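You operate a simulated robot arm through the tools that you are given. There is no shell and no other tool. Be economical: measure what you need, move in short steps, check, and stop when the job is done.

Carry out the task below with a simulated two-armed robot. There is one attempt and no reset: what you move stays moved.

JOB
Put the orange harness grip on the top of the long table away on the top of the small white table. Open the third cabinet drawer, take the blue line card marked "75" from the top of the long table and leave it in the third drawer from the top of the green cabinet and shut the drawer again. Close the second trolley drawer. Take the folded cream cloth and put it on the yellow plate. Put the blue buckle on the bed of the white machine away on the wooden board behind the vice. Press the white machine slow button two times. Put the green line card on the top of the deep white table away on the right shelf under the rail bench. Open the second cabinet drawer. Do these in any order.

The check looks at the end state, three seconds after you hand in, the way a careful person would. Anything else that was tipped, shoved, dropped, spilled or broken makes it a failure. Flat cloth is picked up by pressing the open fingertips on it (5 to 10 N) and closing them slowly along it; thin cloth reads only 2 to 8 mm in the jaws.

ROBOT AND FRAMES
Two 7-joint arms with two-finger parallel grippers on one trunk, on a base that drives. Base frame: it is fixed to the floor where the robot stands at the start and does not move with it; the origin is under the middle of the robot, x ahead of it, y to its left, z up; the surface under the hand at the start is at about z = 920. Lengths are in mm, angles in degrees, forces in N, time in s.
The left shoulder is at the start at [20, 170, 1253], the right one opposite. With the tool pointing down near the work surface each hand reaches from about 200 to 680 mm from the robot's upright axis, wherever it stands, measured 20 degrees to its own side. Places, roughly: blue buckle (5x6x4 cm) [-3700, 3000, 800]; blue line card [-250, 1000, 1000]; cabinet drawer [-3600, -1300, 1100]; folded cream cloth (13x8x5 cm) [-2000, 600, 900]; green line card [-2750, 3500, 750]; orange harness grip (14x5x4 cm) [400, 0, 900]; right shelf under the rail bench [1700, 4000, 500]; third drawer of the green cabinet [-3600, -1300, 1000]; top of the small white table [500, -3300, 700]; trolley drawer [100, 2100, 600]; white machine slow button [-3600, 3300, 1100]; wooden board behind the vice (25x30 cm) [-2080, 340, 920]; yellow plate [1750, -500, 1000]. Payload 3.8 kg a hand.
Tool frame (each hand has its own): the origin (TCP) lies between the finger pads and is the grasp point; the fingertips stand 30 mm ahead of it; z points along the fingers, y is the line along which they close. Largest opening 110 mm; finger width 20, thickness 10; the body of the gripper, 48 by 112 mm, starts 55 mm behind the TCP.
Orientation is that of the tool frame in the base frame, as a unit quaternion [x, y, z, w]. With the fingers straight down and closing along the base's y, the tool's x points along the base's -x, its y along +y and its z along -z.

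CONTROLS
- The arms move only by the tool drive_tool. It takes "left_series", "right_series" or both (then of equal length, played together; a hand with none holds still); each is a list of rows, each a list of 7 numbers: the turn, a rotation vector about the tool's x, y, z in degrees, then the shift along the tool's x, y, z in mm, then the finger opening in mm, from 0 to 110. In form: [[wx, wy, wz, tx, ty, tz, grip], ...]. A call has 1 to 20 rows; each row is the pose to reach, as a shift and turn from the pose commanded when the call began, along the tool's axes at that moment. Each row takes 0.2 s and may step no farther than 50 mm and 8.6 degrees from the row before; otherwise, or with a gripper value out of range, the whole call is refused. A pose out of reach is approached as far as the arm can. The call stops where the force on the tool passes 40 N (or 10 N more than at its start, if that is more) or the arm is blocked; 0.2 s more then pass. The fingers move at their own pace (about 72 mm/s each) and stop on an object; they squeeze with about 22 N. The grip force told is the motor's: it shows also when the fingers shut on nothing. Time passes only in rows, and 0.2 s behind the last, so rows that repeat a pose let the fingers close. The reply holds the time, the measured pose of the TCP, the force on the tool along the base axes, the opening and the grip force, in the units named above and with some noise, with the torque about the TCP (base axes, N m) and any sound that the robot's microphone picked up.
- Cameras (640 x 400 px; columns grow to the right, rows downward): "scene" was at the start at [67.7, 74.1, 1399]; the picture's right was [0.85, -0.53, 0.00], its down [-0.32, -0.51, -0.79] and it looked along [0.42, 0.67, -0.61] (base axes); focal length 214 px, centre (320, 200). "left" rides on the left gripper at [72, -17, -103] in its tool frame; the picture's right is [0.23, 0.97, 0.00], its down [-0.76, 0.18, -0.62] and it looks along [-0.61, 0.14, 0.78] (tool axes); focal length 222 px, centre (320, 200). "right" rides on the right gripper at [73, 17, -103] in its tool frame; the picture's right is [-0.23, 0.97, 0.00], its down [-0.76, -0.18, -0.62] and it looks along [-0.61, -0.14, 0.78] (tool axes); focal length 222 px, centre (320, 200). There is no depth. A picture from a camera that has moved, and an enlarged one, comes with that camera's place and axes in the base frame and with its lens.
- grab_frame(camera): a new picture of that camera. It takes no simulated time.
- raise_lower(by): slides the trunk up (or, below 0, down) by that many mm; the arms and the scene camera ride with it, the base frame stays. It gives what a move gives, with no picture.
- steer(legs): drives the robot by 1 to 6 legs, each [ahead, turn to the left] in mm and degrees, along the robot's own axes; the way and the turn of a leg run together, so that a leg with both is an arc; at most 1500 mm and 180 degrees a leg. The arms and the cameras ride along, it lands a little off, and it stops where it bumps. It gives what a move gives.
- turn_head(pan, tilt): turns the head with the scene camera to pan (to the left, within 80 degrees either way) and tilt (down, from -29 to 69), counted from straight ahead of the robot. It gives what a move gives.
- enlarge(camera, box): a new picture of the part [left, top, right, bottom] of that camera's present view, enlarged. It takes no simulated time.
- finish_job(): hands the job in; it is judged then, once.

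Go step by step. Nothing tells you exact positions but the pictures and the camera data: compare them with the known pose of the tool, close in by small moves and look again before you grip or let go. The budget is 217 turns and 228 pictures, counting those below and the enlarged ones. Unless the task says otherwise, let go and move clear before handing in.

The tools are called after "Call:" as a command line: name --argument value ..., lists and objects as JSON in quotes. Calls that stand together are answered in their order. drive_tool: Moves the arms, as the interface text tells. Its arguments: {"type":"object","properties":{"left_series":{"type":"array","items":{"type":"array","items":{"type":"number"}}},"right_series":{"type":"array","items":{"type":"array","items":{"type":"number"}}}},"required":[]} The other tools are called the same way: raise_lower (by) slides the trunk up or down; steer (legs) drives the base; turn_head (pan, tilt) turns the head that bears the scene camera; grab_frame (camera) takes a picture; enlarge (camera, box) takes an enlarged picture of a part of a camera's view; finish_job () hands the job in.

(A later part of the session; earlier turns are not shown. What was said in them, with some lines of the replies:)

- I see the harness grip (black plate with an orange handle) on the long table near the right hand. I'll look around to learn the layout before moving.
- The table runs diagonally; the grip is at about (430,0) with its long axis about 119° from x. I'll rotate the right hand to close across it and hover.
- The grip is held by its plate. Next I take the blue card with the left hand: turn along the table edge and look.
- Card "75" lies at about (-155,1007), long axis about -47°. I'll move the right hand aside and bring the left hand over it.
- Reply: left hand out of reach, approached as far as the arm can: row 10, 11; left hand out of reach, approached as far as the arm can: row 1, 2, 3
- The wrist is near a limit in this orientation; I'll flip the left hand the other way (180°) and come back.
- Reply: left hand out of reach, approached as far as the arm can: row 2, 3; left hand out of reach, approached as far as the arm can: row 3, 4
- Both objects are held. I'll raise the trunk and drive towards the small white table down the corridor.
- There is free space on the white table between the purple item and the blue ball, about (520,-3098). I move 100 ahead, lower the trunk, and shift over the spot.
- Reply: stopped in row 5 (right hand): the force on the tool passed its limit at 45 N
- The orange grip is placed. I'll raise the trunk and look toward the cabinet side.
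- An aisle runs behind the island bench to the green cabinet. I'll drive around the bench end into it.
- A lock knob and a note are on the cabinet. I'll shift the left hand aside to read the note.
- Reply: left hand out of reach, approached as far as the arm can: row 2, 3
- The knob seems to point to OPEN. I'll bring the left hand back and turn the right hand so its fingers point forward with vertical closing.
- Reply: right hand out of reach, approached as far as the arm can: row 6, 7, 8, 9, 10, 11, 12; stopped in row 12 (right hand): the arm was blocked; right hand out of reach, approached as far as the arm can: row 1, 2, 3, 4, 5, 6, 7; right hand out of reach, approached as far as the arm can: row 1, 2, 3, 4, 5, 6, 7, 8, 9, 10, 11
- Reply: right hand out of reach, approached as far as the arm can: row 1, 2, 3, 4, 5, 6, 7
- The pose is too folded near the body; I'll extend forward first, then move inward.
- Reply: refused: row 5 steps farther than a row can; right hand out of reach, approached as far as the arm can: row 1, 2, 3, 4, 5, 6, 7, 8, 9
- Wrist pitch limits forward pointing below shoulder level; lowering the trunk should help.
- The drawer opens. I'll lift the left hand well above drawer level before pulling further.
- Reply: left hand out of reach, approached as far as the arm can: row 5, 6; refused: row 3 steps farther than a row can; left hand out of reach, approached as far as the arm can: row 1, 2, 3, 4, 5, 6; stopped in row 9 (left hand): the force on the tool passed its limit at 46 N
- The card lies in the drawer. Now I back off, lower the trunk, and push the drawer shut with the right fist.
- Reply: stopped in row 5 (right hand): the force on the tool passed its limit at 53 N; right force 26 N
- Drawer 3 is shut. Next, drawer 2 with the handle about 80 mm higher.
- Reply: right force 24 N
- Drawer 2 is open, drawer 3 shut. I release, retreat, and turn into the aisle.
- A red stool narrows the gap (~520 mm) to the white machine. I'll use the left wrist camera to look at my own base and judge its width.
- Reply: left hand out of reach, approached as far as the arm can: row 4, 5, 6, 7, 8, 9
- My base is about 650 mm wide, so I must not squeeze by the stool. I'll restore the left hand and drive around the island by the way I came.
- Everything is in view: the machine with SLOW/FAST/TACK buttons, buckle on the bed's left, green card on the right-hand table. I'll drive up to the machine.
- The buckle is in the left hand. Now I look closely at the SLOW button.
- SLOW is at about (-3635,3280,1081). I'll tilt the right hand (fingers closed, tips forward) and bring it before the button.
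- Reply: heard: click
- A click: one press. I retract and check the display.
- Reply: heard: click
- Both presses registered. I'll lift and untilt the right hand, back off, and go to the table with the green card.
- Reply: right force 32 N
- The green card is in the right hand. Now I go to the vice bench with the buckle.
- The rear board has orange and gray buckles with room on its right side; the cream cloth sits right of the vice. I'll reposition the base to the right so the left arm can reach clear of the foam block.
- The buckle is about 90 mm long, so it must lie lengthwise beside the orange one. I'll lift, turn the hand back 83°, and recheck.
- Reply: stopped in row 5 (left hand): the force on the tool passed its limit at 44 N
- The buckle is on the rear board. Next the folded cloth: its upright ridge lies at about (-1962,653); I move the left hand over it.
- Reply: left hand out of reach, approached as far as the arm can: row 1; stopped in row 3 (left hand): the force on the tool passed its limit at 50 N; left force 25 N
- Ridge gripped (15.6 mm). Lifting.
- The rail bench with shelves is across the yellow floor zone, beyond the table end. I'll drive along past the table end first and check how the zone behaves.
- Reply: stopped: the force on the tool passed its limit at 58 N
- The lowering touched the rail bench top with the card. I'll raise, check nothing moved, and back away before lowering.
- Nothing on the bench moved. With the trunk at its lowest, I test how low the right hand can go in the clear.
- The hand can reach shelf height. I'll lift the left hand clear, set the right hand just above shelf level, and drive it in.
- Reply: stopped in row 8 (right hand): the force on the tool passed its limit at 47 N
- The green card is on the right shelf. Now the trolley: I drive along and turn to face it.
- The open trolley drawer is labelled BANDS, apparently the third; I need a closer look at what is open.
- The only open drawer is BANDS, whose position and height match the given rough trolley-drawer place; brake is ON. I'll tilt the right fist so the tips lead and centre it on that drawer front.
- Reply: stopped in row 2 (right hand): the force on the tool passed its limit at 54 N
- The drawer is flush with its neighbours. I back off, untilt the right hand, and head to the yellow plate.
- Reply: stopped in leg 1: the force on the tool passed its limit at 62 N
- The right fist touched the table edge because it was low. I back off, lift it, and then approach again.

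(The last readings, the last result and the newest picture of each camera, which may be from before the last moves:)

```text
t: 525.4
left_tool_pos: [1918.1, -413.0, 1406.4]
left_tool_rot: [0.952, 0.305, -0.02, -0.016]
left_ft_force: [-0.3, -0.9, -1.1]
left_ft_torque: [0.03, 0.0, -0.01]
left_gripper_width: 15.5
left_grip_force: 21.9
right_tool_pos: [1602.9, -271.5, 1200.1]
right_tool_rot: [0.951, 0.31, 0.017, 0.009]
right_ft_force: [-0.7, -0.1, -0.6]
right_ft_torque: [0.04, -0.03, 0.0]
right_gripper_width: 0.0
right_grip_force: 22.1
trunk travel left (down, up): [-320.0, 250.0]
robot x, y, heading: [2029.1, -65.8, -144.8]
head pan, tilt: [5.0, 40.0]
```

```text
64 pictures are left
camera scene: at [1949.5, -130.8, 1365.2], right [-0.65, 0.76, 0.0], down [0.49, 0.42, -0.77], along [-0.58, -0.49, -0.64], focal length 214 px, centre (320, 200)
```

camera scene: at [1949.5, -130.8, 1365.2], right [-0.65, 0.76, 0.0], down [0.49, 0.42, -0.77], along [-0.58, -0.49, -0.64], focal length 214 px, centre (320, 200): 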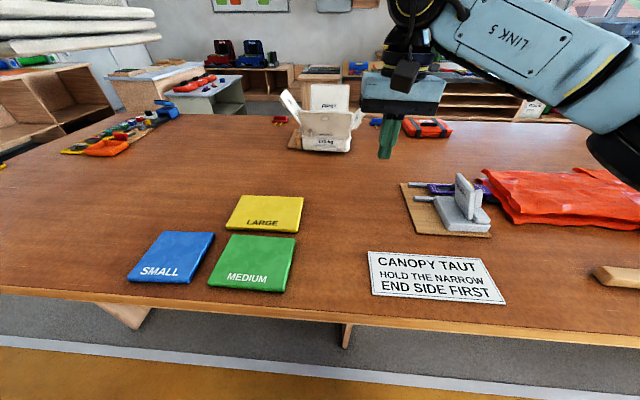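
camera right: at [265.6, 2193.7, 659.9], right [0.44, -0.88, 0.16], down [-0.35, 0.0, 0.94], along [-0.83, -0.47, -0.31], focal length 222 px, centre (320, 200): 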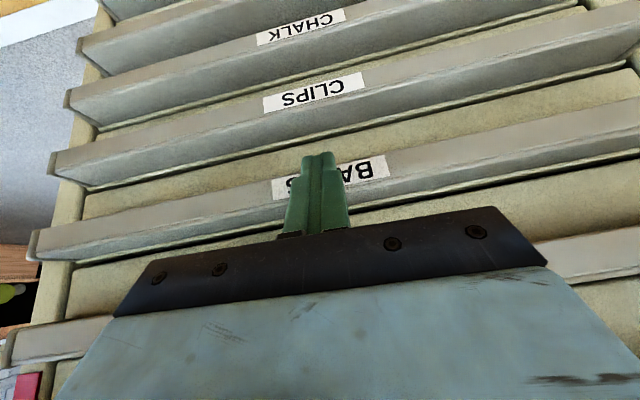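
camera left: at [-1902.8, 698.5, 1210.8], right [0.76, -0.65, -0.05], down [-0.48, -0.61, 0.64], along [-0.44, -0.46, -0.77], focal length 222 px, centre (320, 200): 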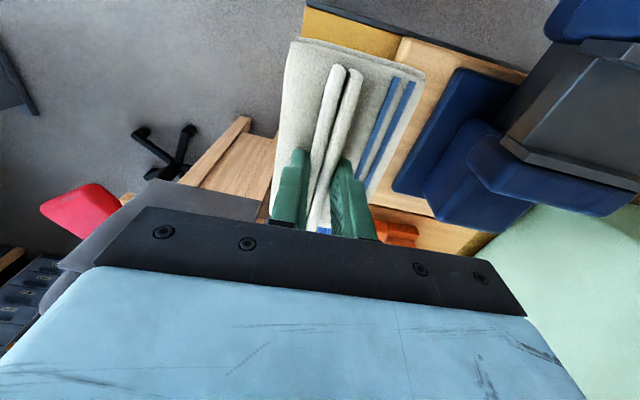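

The yellow plate (LARGE) is at about (1707,-543). I lower the trunk, turn the cloth to lie along the plate's width, and hover above it.

Call:
raise_lower --by -150

Call:
drive_tool --left_series '[[0, 0, -8, -24, -1, 10, 0], [0, 0, -16, -48, -2, 25, 0], [0, 0, -24, -72, -4, 40, 0], [0, 0, -32, -96, -5, 55, 0], [0, 0, -40, -120, -6, 70, 0], [0, 0, -48, -144, -8, 85, 0], [0, 0, -56, -168, -9, 105, 0], [0, 0, -64, -192, -10, 125, 0], [0, 0, -72, -216, -12, 145, 0], [0, 0, -80, -235, -13, 160, 0], [0, 0, -88, -247, -14, 175, 0]]'

Call:
grab_frame --camera "scene"

Call:
grab_frame --camera "left"

```text
t: 527.2
left_tool_pos: [1918.8, -411.7, 1256.6]
left_tool_rot: [0.952, 0.305, -0.02, -0.015]
left_ft_force: [-0.3, 0.3, -0.7]
left_ft_torque: [0.05, 0.01, -0.02]
left_gripper_width: 15.4
left_grip_force: 21.6
right_tool_pos: [1603.6, -270.2, 1050.3]
right_tool_rot: [0.951, 0.31, 0.016, 0.01]
right_ft_force: [-0.4, 0.4, 1.1]
right_ft_torque: [0.01, 0.02, 0.0]
right_gripper_width: 0.1
right_grip_force: 22.3
trunk travel left (down, up): [-170.0, 400.0]
robot x, y, heading: [2034.1, -67.3, -144.8]
head pan, tilt: [5.0, 40.0]
```

```text
t: 529.6
left_tool_pos: [1730.4, -539.1, 1078.6]
left_tool_rot: [0.473, 0.881, -0.004, -0.025]
left_ft_force: [0.1, 0.2, -0.9]
left_ft_torque: [-0.03, 0.01, -0.03]
left_gripper_width: 15.2
left_grip_force: 21.9
left hand out of reach, approached as far as the arm can: row 8, 9, 10, 11
right_tool_pos: [1602.9, -270.4, 1050.5]
right_tool_rot: [0.951, 0.309, 0.017, 0.01]
right_ft_force: [-0.7, 0.2, 0.5]
right_ft_torque: [0.01, 0.01, -0.01]
right_gripper_width: 0.0
right_grip_force: 21.6
trunk travel left (down, up): [-170.0, 400.0]
robot x, y, heading: [2029.0, -62.5, -144.7]
head pan, tilt: [5.0, 40.0]
```

```text
63 pictures are left
camera scene: at [1950.1, -129.9, 1215.3], right [-0.65, 0.76, 0.0], down [0.49, 0.42, -0.77], along [-0.58, -0.5, -0.64], focal length 214 px, centre (320, 200)
```

scene: 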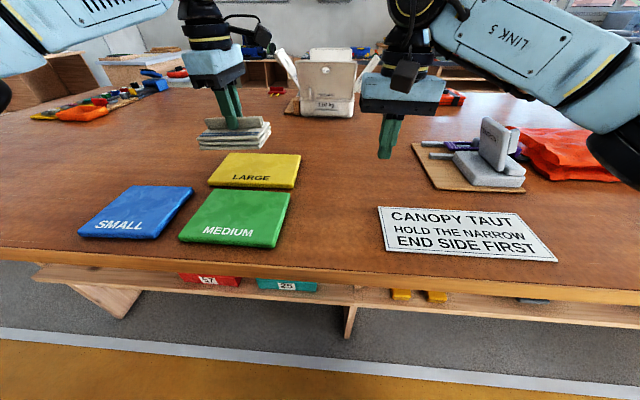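

```text
62 pictures are left
camera left: at [1682.2, -491.1, 1186.0], right [0.68, 0.73, -0.02], down [0.6, -0.55, 0.59], along [0.42, -0.41, -0.81], focal length 222 px, centre (320, 200)
```

left: 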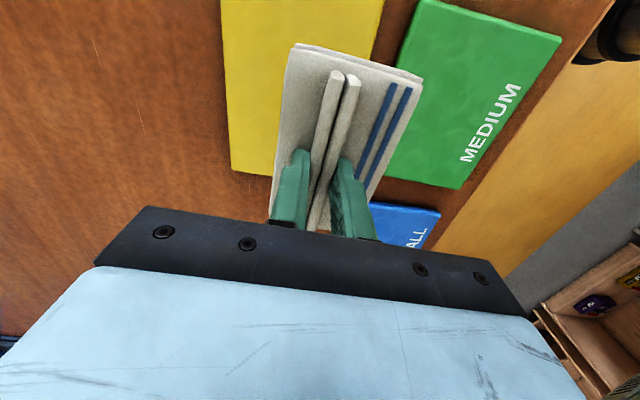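

Call:
steer --legs '[[25, 0]]'

Call:
drive_tool --left_series '[[0, 0, 0, 5, 0, 15, 0], [0, 0, 0, 5, 0, 35, 0], [0, 0, 0, 5, 0, 50, 0], [0, 0, 0, 5, 0, 60, 0]]'

Call:
grab_frame --camera "scene"

Call:
grab_frame --camera "left"

```text
t: 530.4
left_tool_pos: [1709.7, -555.7, 1079.7]
left_tool_rot: [0.474, 0.88, -0.003, -0.024]
left_ft_force: [-0.3, -0.5, -1.0]
left_ft_torque: [0.01, 0.02, -0.02]
left_gripper_width: 15.3
left_grip_force: 21.9
right_tool_pos: [1582.1, -285.0, 1049.4]
right_tool_rot: [0.95, 0.31, 0.018, 0.009]
right_ft_force: [-0.4, 0.1, -0.7]
right_ft_torque: [-0.01, -0.02, 0.0]
right_gripper_width: 0.0
right_grip_force: 21.6
trunk travel left (down, up): [-170.0, 400.0]
robot x, y, heading: [2009.5, -75.0, -144.9]
head pan, tilt: [5.0, 40.0]
```

```text
t: 531.4
left_tool_pos: [1704.6, -550.1, 1019.9]
left_tool_rot: [0.473, 0.881, -0.003, -0.025]
left_ft_force: [0.3, 0.7, -0.5]
left_ft_torque: [-0.02, 0.05, 0.0]
left_gripper_width: 15.2
left_grip_force: 21.9
right_tool_pos: [1582.2, -285.5, 1050.8]
right_tool_rot: [0.951, 0.309, 0.016, 0.009]
right_ft_force: [0.0, 0.8, -0.4]
right_ft_torque: [0.01, 0.0, 0.01]
right_gripper_width: 0.0
right_grip_force: 21.5
trunk travel left (down, up): [-170.0, 400.0]
robot x, y, heading: [2014.3, -75.5, -145.1]
head pan, tilt: [5.0, 40.0]
```

```text
61 pictures are left
camera scene: at [1930.0, -144.6, 1215.2], right [-0.65, 0.76, 0.0], down [0.49, 0.42, -0.77], along [-0.58, -0.49, -0.64], focal length 214 px, centre (320, 200)
```

scene: 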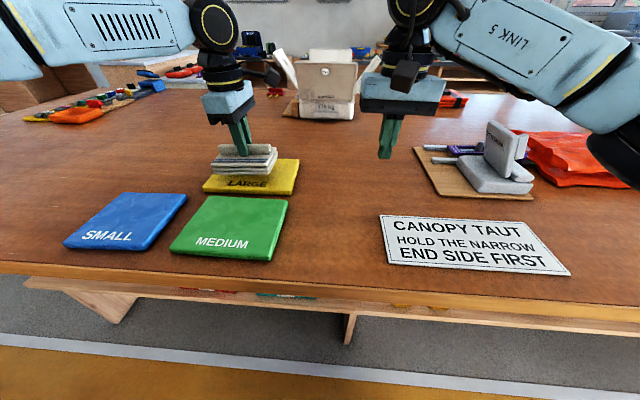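

```text
60 pictures are left
camera left: at [1656.5, -501.3, 1126.7], right [0.69, 0.73, -0.02], down [0.6, -0.55, 0.59], along [0.41, -0.41, -0.81], focal length 222 px, centre (320, 200)
```

left: 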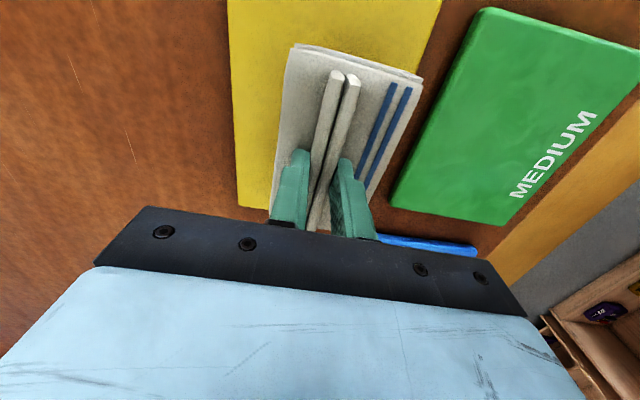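

The cloth is centred over the plate. Lowering to contact.

Call:
drive_tool --left_series '[[0, 0, 0, 0, 0, 8, 0], [0, 0, 0, 0, 0, 14, 0], [0, 0, 0, 0, 0, 19, 0], [0, 0, 0, 0, 0, 24, 0], [0, 0, 0, 0, 0, 28, 0], [0, 0, 0, 0, 0, 32, 0], [0, 0, 0, 0, 0, 36, 0], [0, 0, 0, 0, 0, 40, 0]]'

Call:
enlarge --camera "scene" --box '[170, 80, 330, 260]'

```text
t: 533.0
left_tool_pos: [1702.2, -548.6, 992.2]
left_tool_rot: [0.473, 0.881, -0.01, -0.029]
left_ft_force: [3.4, 3.3, 12.5]
left_ft_torque: [0.23, -0.94, 0.19]
left_gripper_width: 15.8
left_grip_force: 22.1
right_tool_pos: [1582.7, -284.7, 1050.6]
right_tool_rot: [0.951, 0.31, 0.016, 0.01]
right_ft_force: [0.5, 0.6, -0.6]
right_ft_torque: [0.01, 0.01, 0.0]
right_gripper_width: 0.2
right_grip_force: 21.7
trunk travel left (down, up): [-170.0, 400.0]
robot x, y, heading: [2011.2, -78.2, -144.9]
head pan, tilt: [5.0, 40.0]
stopped in row 8 (left hand): the force on the tool passed its limit at 43 N (the readings are from after the stop); the commanded pose is now the measured one
```

```text
2.22 times, centred on (250, 170) of scene
camera zoom: at [1930.6, -143.8, 1215.2], right [-0.65, 0.76, 0.0], down [0.49, 0.41, -0.77], along [-0.58, -0.5, -0.64], focal length 477 px, centre (476, 267)
```

zoom: 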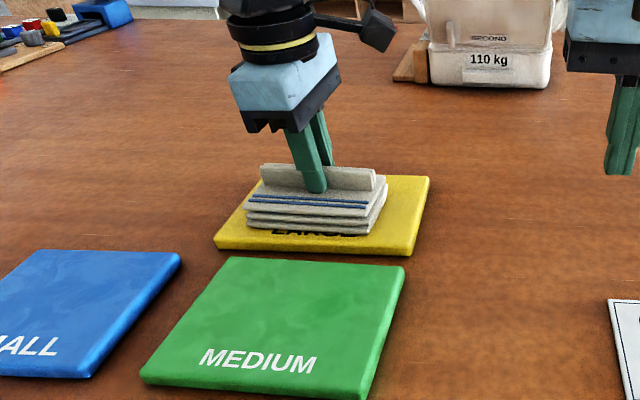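

Call:
drive_tool --left_series '[[0, 0, 0, 0, 0, -2, 10], [0, 0, 0, 0, 0, -2, 30], [0, 0, 0, 0, 0, -2, 40], [0, 0, 0, 0, 0, -2, 40], [0, 0, 0, 0, 0, -25, 40], [0, 0, 0, 0, 0, -60, 40], [0, 0, 0, 0, 0, -105, 40], [0, 0, 0, 0, 0, -150, 40]]'

Call:
enlarge --camera "scene" --box '[170, 80, 330, 260]'

```text
t: 534.8
left_tool_pos: [1716.0, -553.0, 1104.9]
left_tool_rot: [0.472, 0.881, -0.007, -0.03]
left_ft_force: [0.1, 0.2, 0.4]
left_ft_torque: [-0.01, -0.03, -0.02]
left_gripper_width: 40.2
left_grip_force: 0.0
left hand out of reach, approached as far as the arm can: row 7, 8
right_tool_pos: [1582.4, -286.2, 1050.4]
right_tool_rot: [0.95, 0.31, 0.017, 0.009]
right_ft_force: [0.0, 0.0, 0.6]
right_ft_torque: [0.04, 0.02, 0.03]
right_gripper_width: 0.0
right_grip_force: 22.0
trunk travel left (down, up): [-170.0, 400.0]
robot x, y, heading: [2009.4, -76.2, -144.7]
head pan, tilt: [5.0, 40.0]
```

```text
2.22 times, centred on (250, 170) of scene
camera zoom: at [1930.0, -144.6, 1215.2], right [-0.65, 0.76, 0.0], down [0.49, 0.42, -0.77], along [-0.58, -0.49, -0.64], focal length 477 px, centre (476, 267)
```

zoom: 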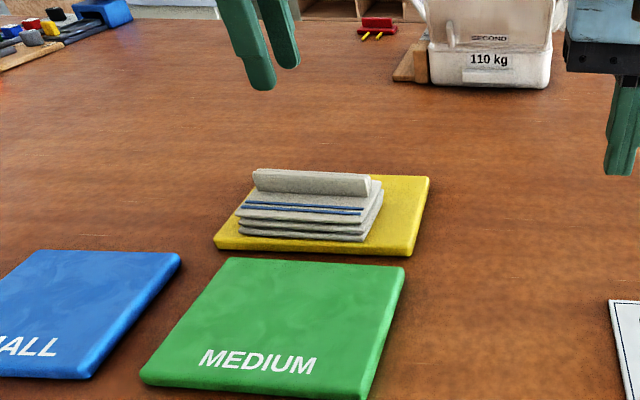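

The cloth rests on the yellow plate. I'll back clear of the table before handing in.

Call:
raise_lower --by 120

Call:
steer --legs '[[-300, 0]]'

Call:
grab_frame --camera "scene"

```text
t: 536.3
left_tool_pos: [1716.1, -553.2, 1224.5]
left_tool_rot: [0.472, 0.881, -0.008, -0.03]
left_ft_force: [-0.3, -0.4, 0.4]
left_ft_torque: [0.0, -0.02, 0.01]
left_gripper_width: 40.1
left_grip_force: 0.1
right_tool_pos: [1582.3, -285.1, 1171.4]
right_tool_rot: [0.951, 0.31, 0.017, 0.009]
right_ft_force: [0.4, 0.0, 0.1]
right_ft_torque: [0.02, 0.0, 0.0]
right_gripper_width: 0.1
right_grip_force: 21.9
trunk travel left (down, up): [-290.0, 280.0]
robot x, y, heading: [2011.4, -78.2, -144.7]
head pan, tilt: [5.0, 40.0]
```

```text
t: 538.4
left_tool_pos: [1964.9, -378.8, 1224.5]
left_tool_rot: [0.472, 0.881, -0.007, -0.03]
left_ft_force: [-0.5, -0.3, 0.5]
left_ft_torque: [-0.01, 0.0, -0.02]
left_gripper_width: 39.9
left_grip_force: 0.0
right_tool_pos: [1832.0, -109.9, 1170.7]
right_tool_rot: [0.951, 0.31, 0.017, 0.01]
right_ft_force: [-0.4, 0.2, -0.4]
right_ft_torque: [0.02, 0.01, 0.04]
right_gripper_width: 0.0
right_grip_force: 22.4
trunk travel left (down, up): [-290.0, 280.0]
robot x, y, heading: [2262.2, 101.5, -144.6]
head pan, tilt: [5.0, 40.0]
```

```text
57 pictures are left
camera scene: at [2178.8, 31.3, 1335.3], right [-0.65, 0.76, 0.0], down [0.49, 0.42, -0.77], along [-0.58, -0.5, -0.64], focal length 214 px, centre (320, 200)
```

scene: 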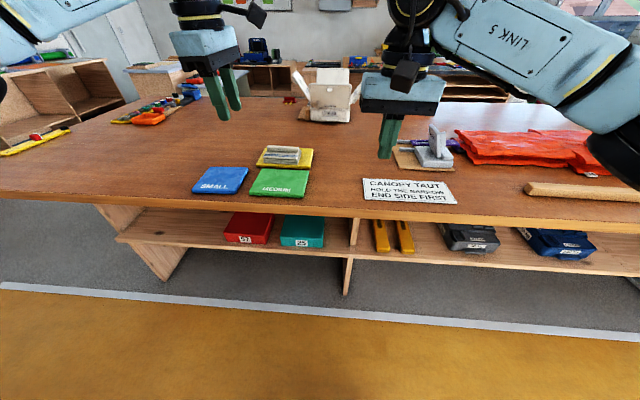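

The cloth is on the yellow plate, both hands are clear of the table, and every other item on the list is done, so I'm handing in.

Call:
finish_job

```text
The job is handed in.
```

I handed the job in with every item on the list done, but one of them, the trolley drawer, was a judgement call. The result of the check isn't known yet.

- **Trolley drawer:** the only trolley drawer open was "BANDS", which looked like the third one down, not the second. I closed it because its position matched the rough place you gave and the second drawer was already shut.
- **Unplanned contact:** I touched two things by accident. The green card was pressed onto the top of the rail bench (58 N), and the right fist hit the edge of the long table (62 N). In the pictures afterwards I saw nothing moved by either.
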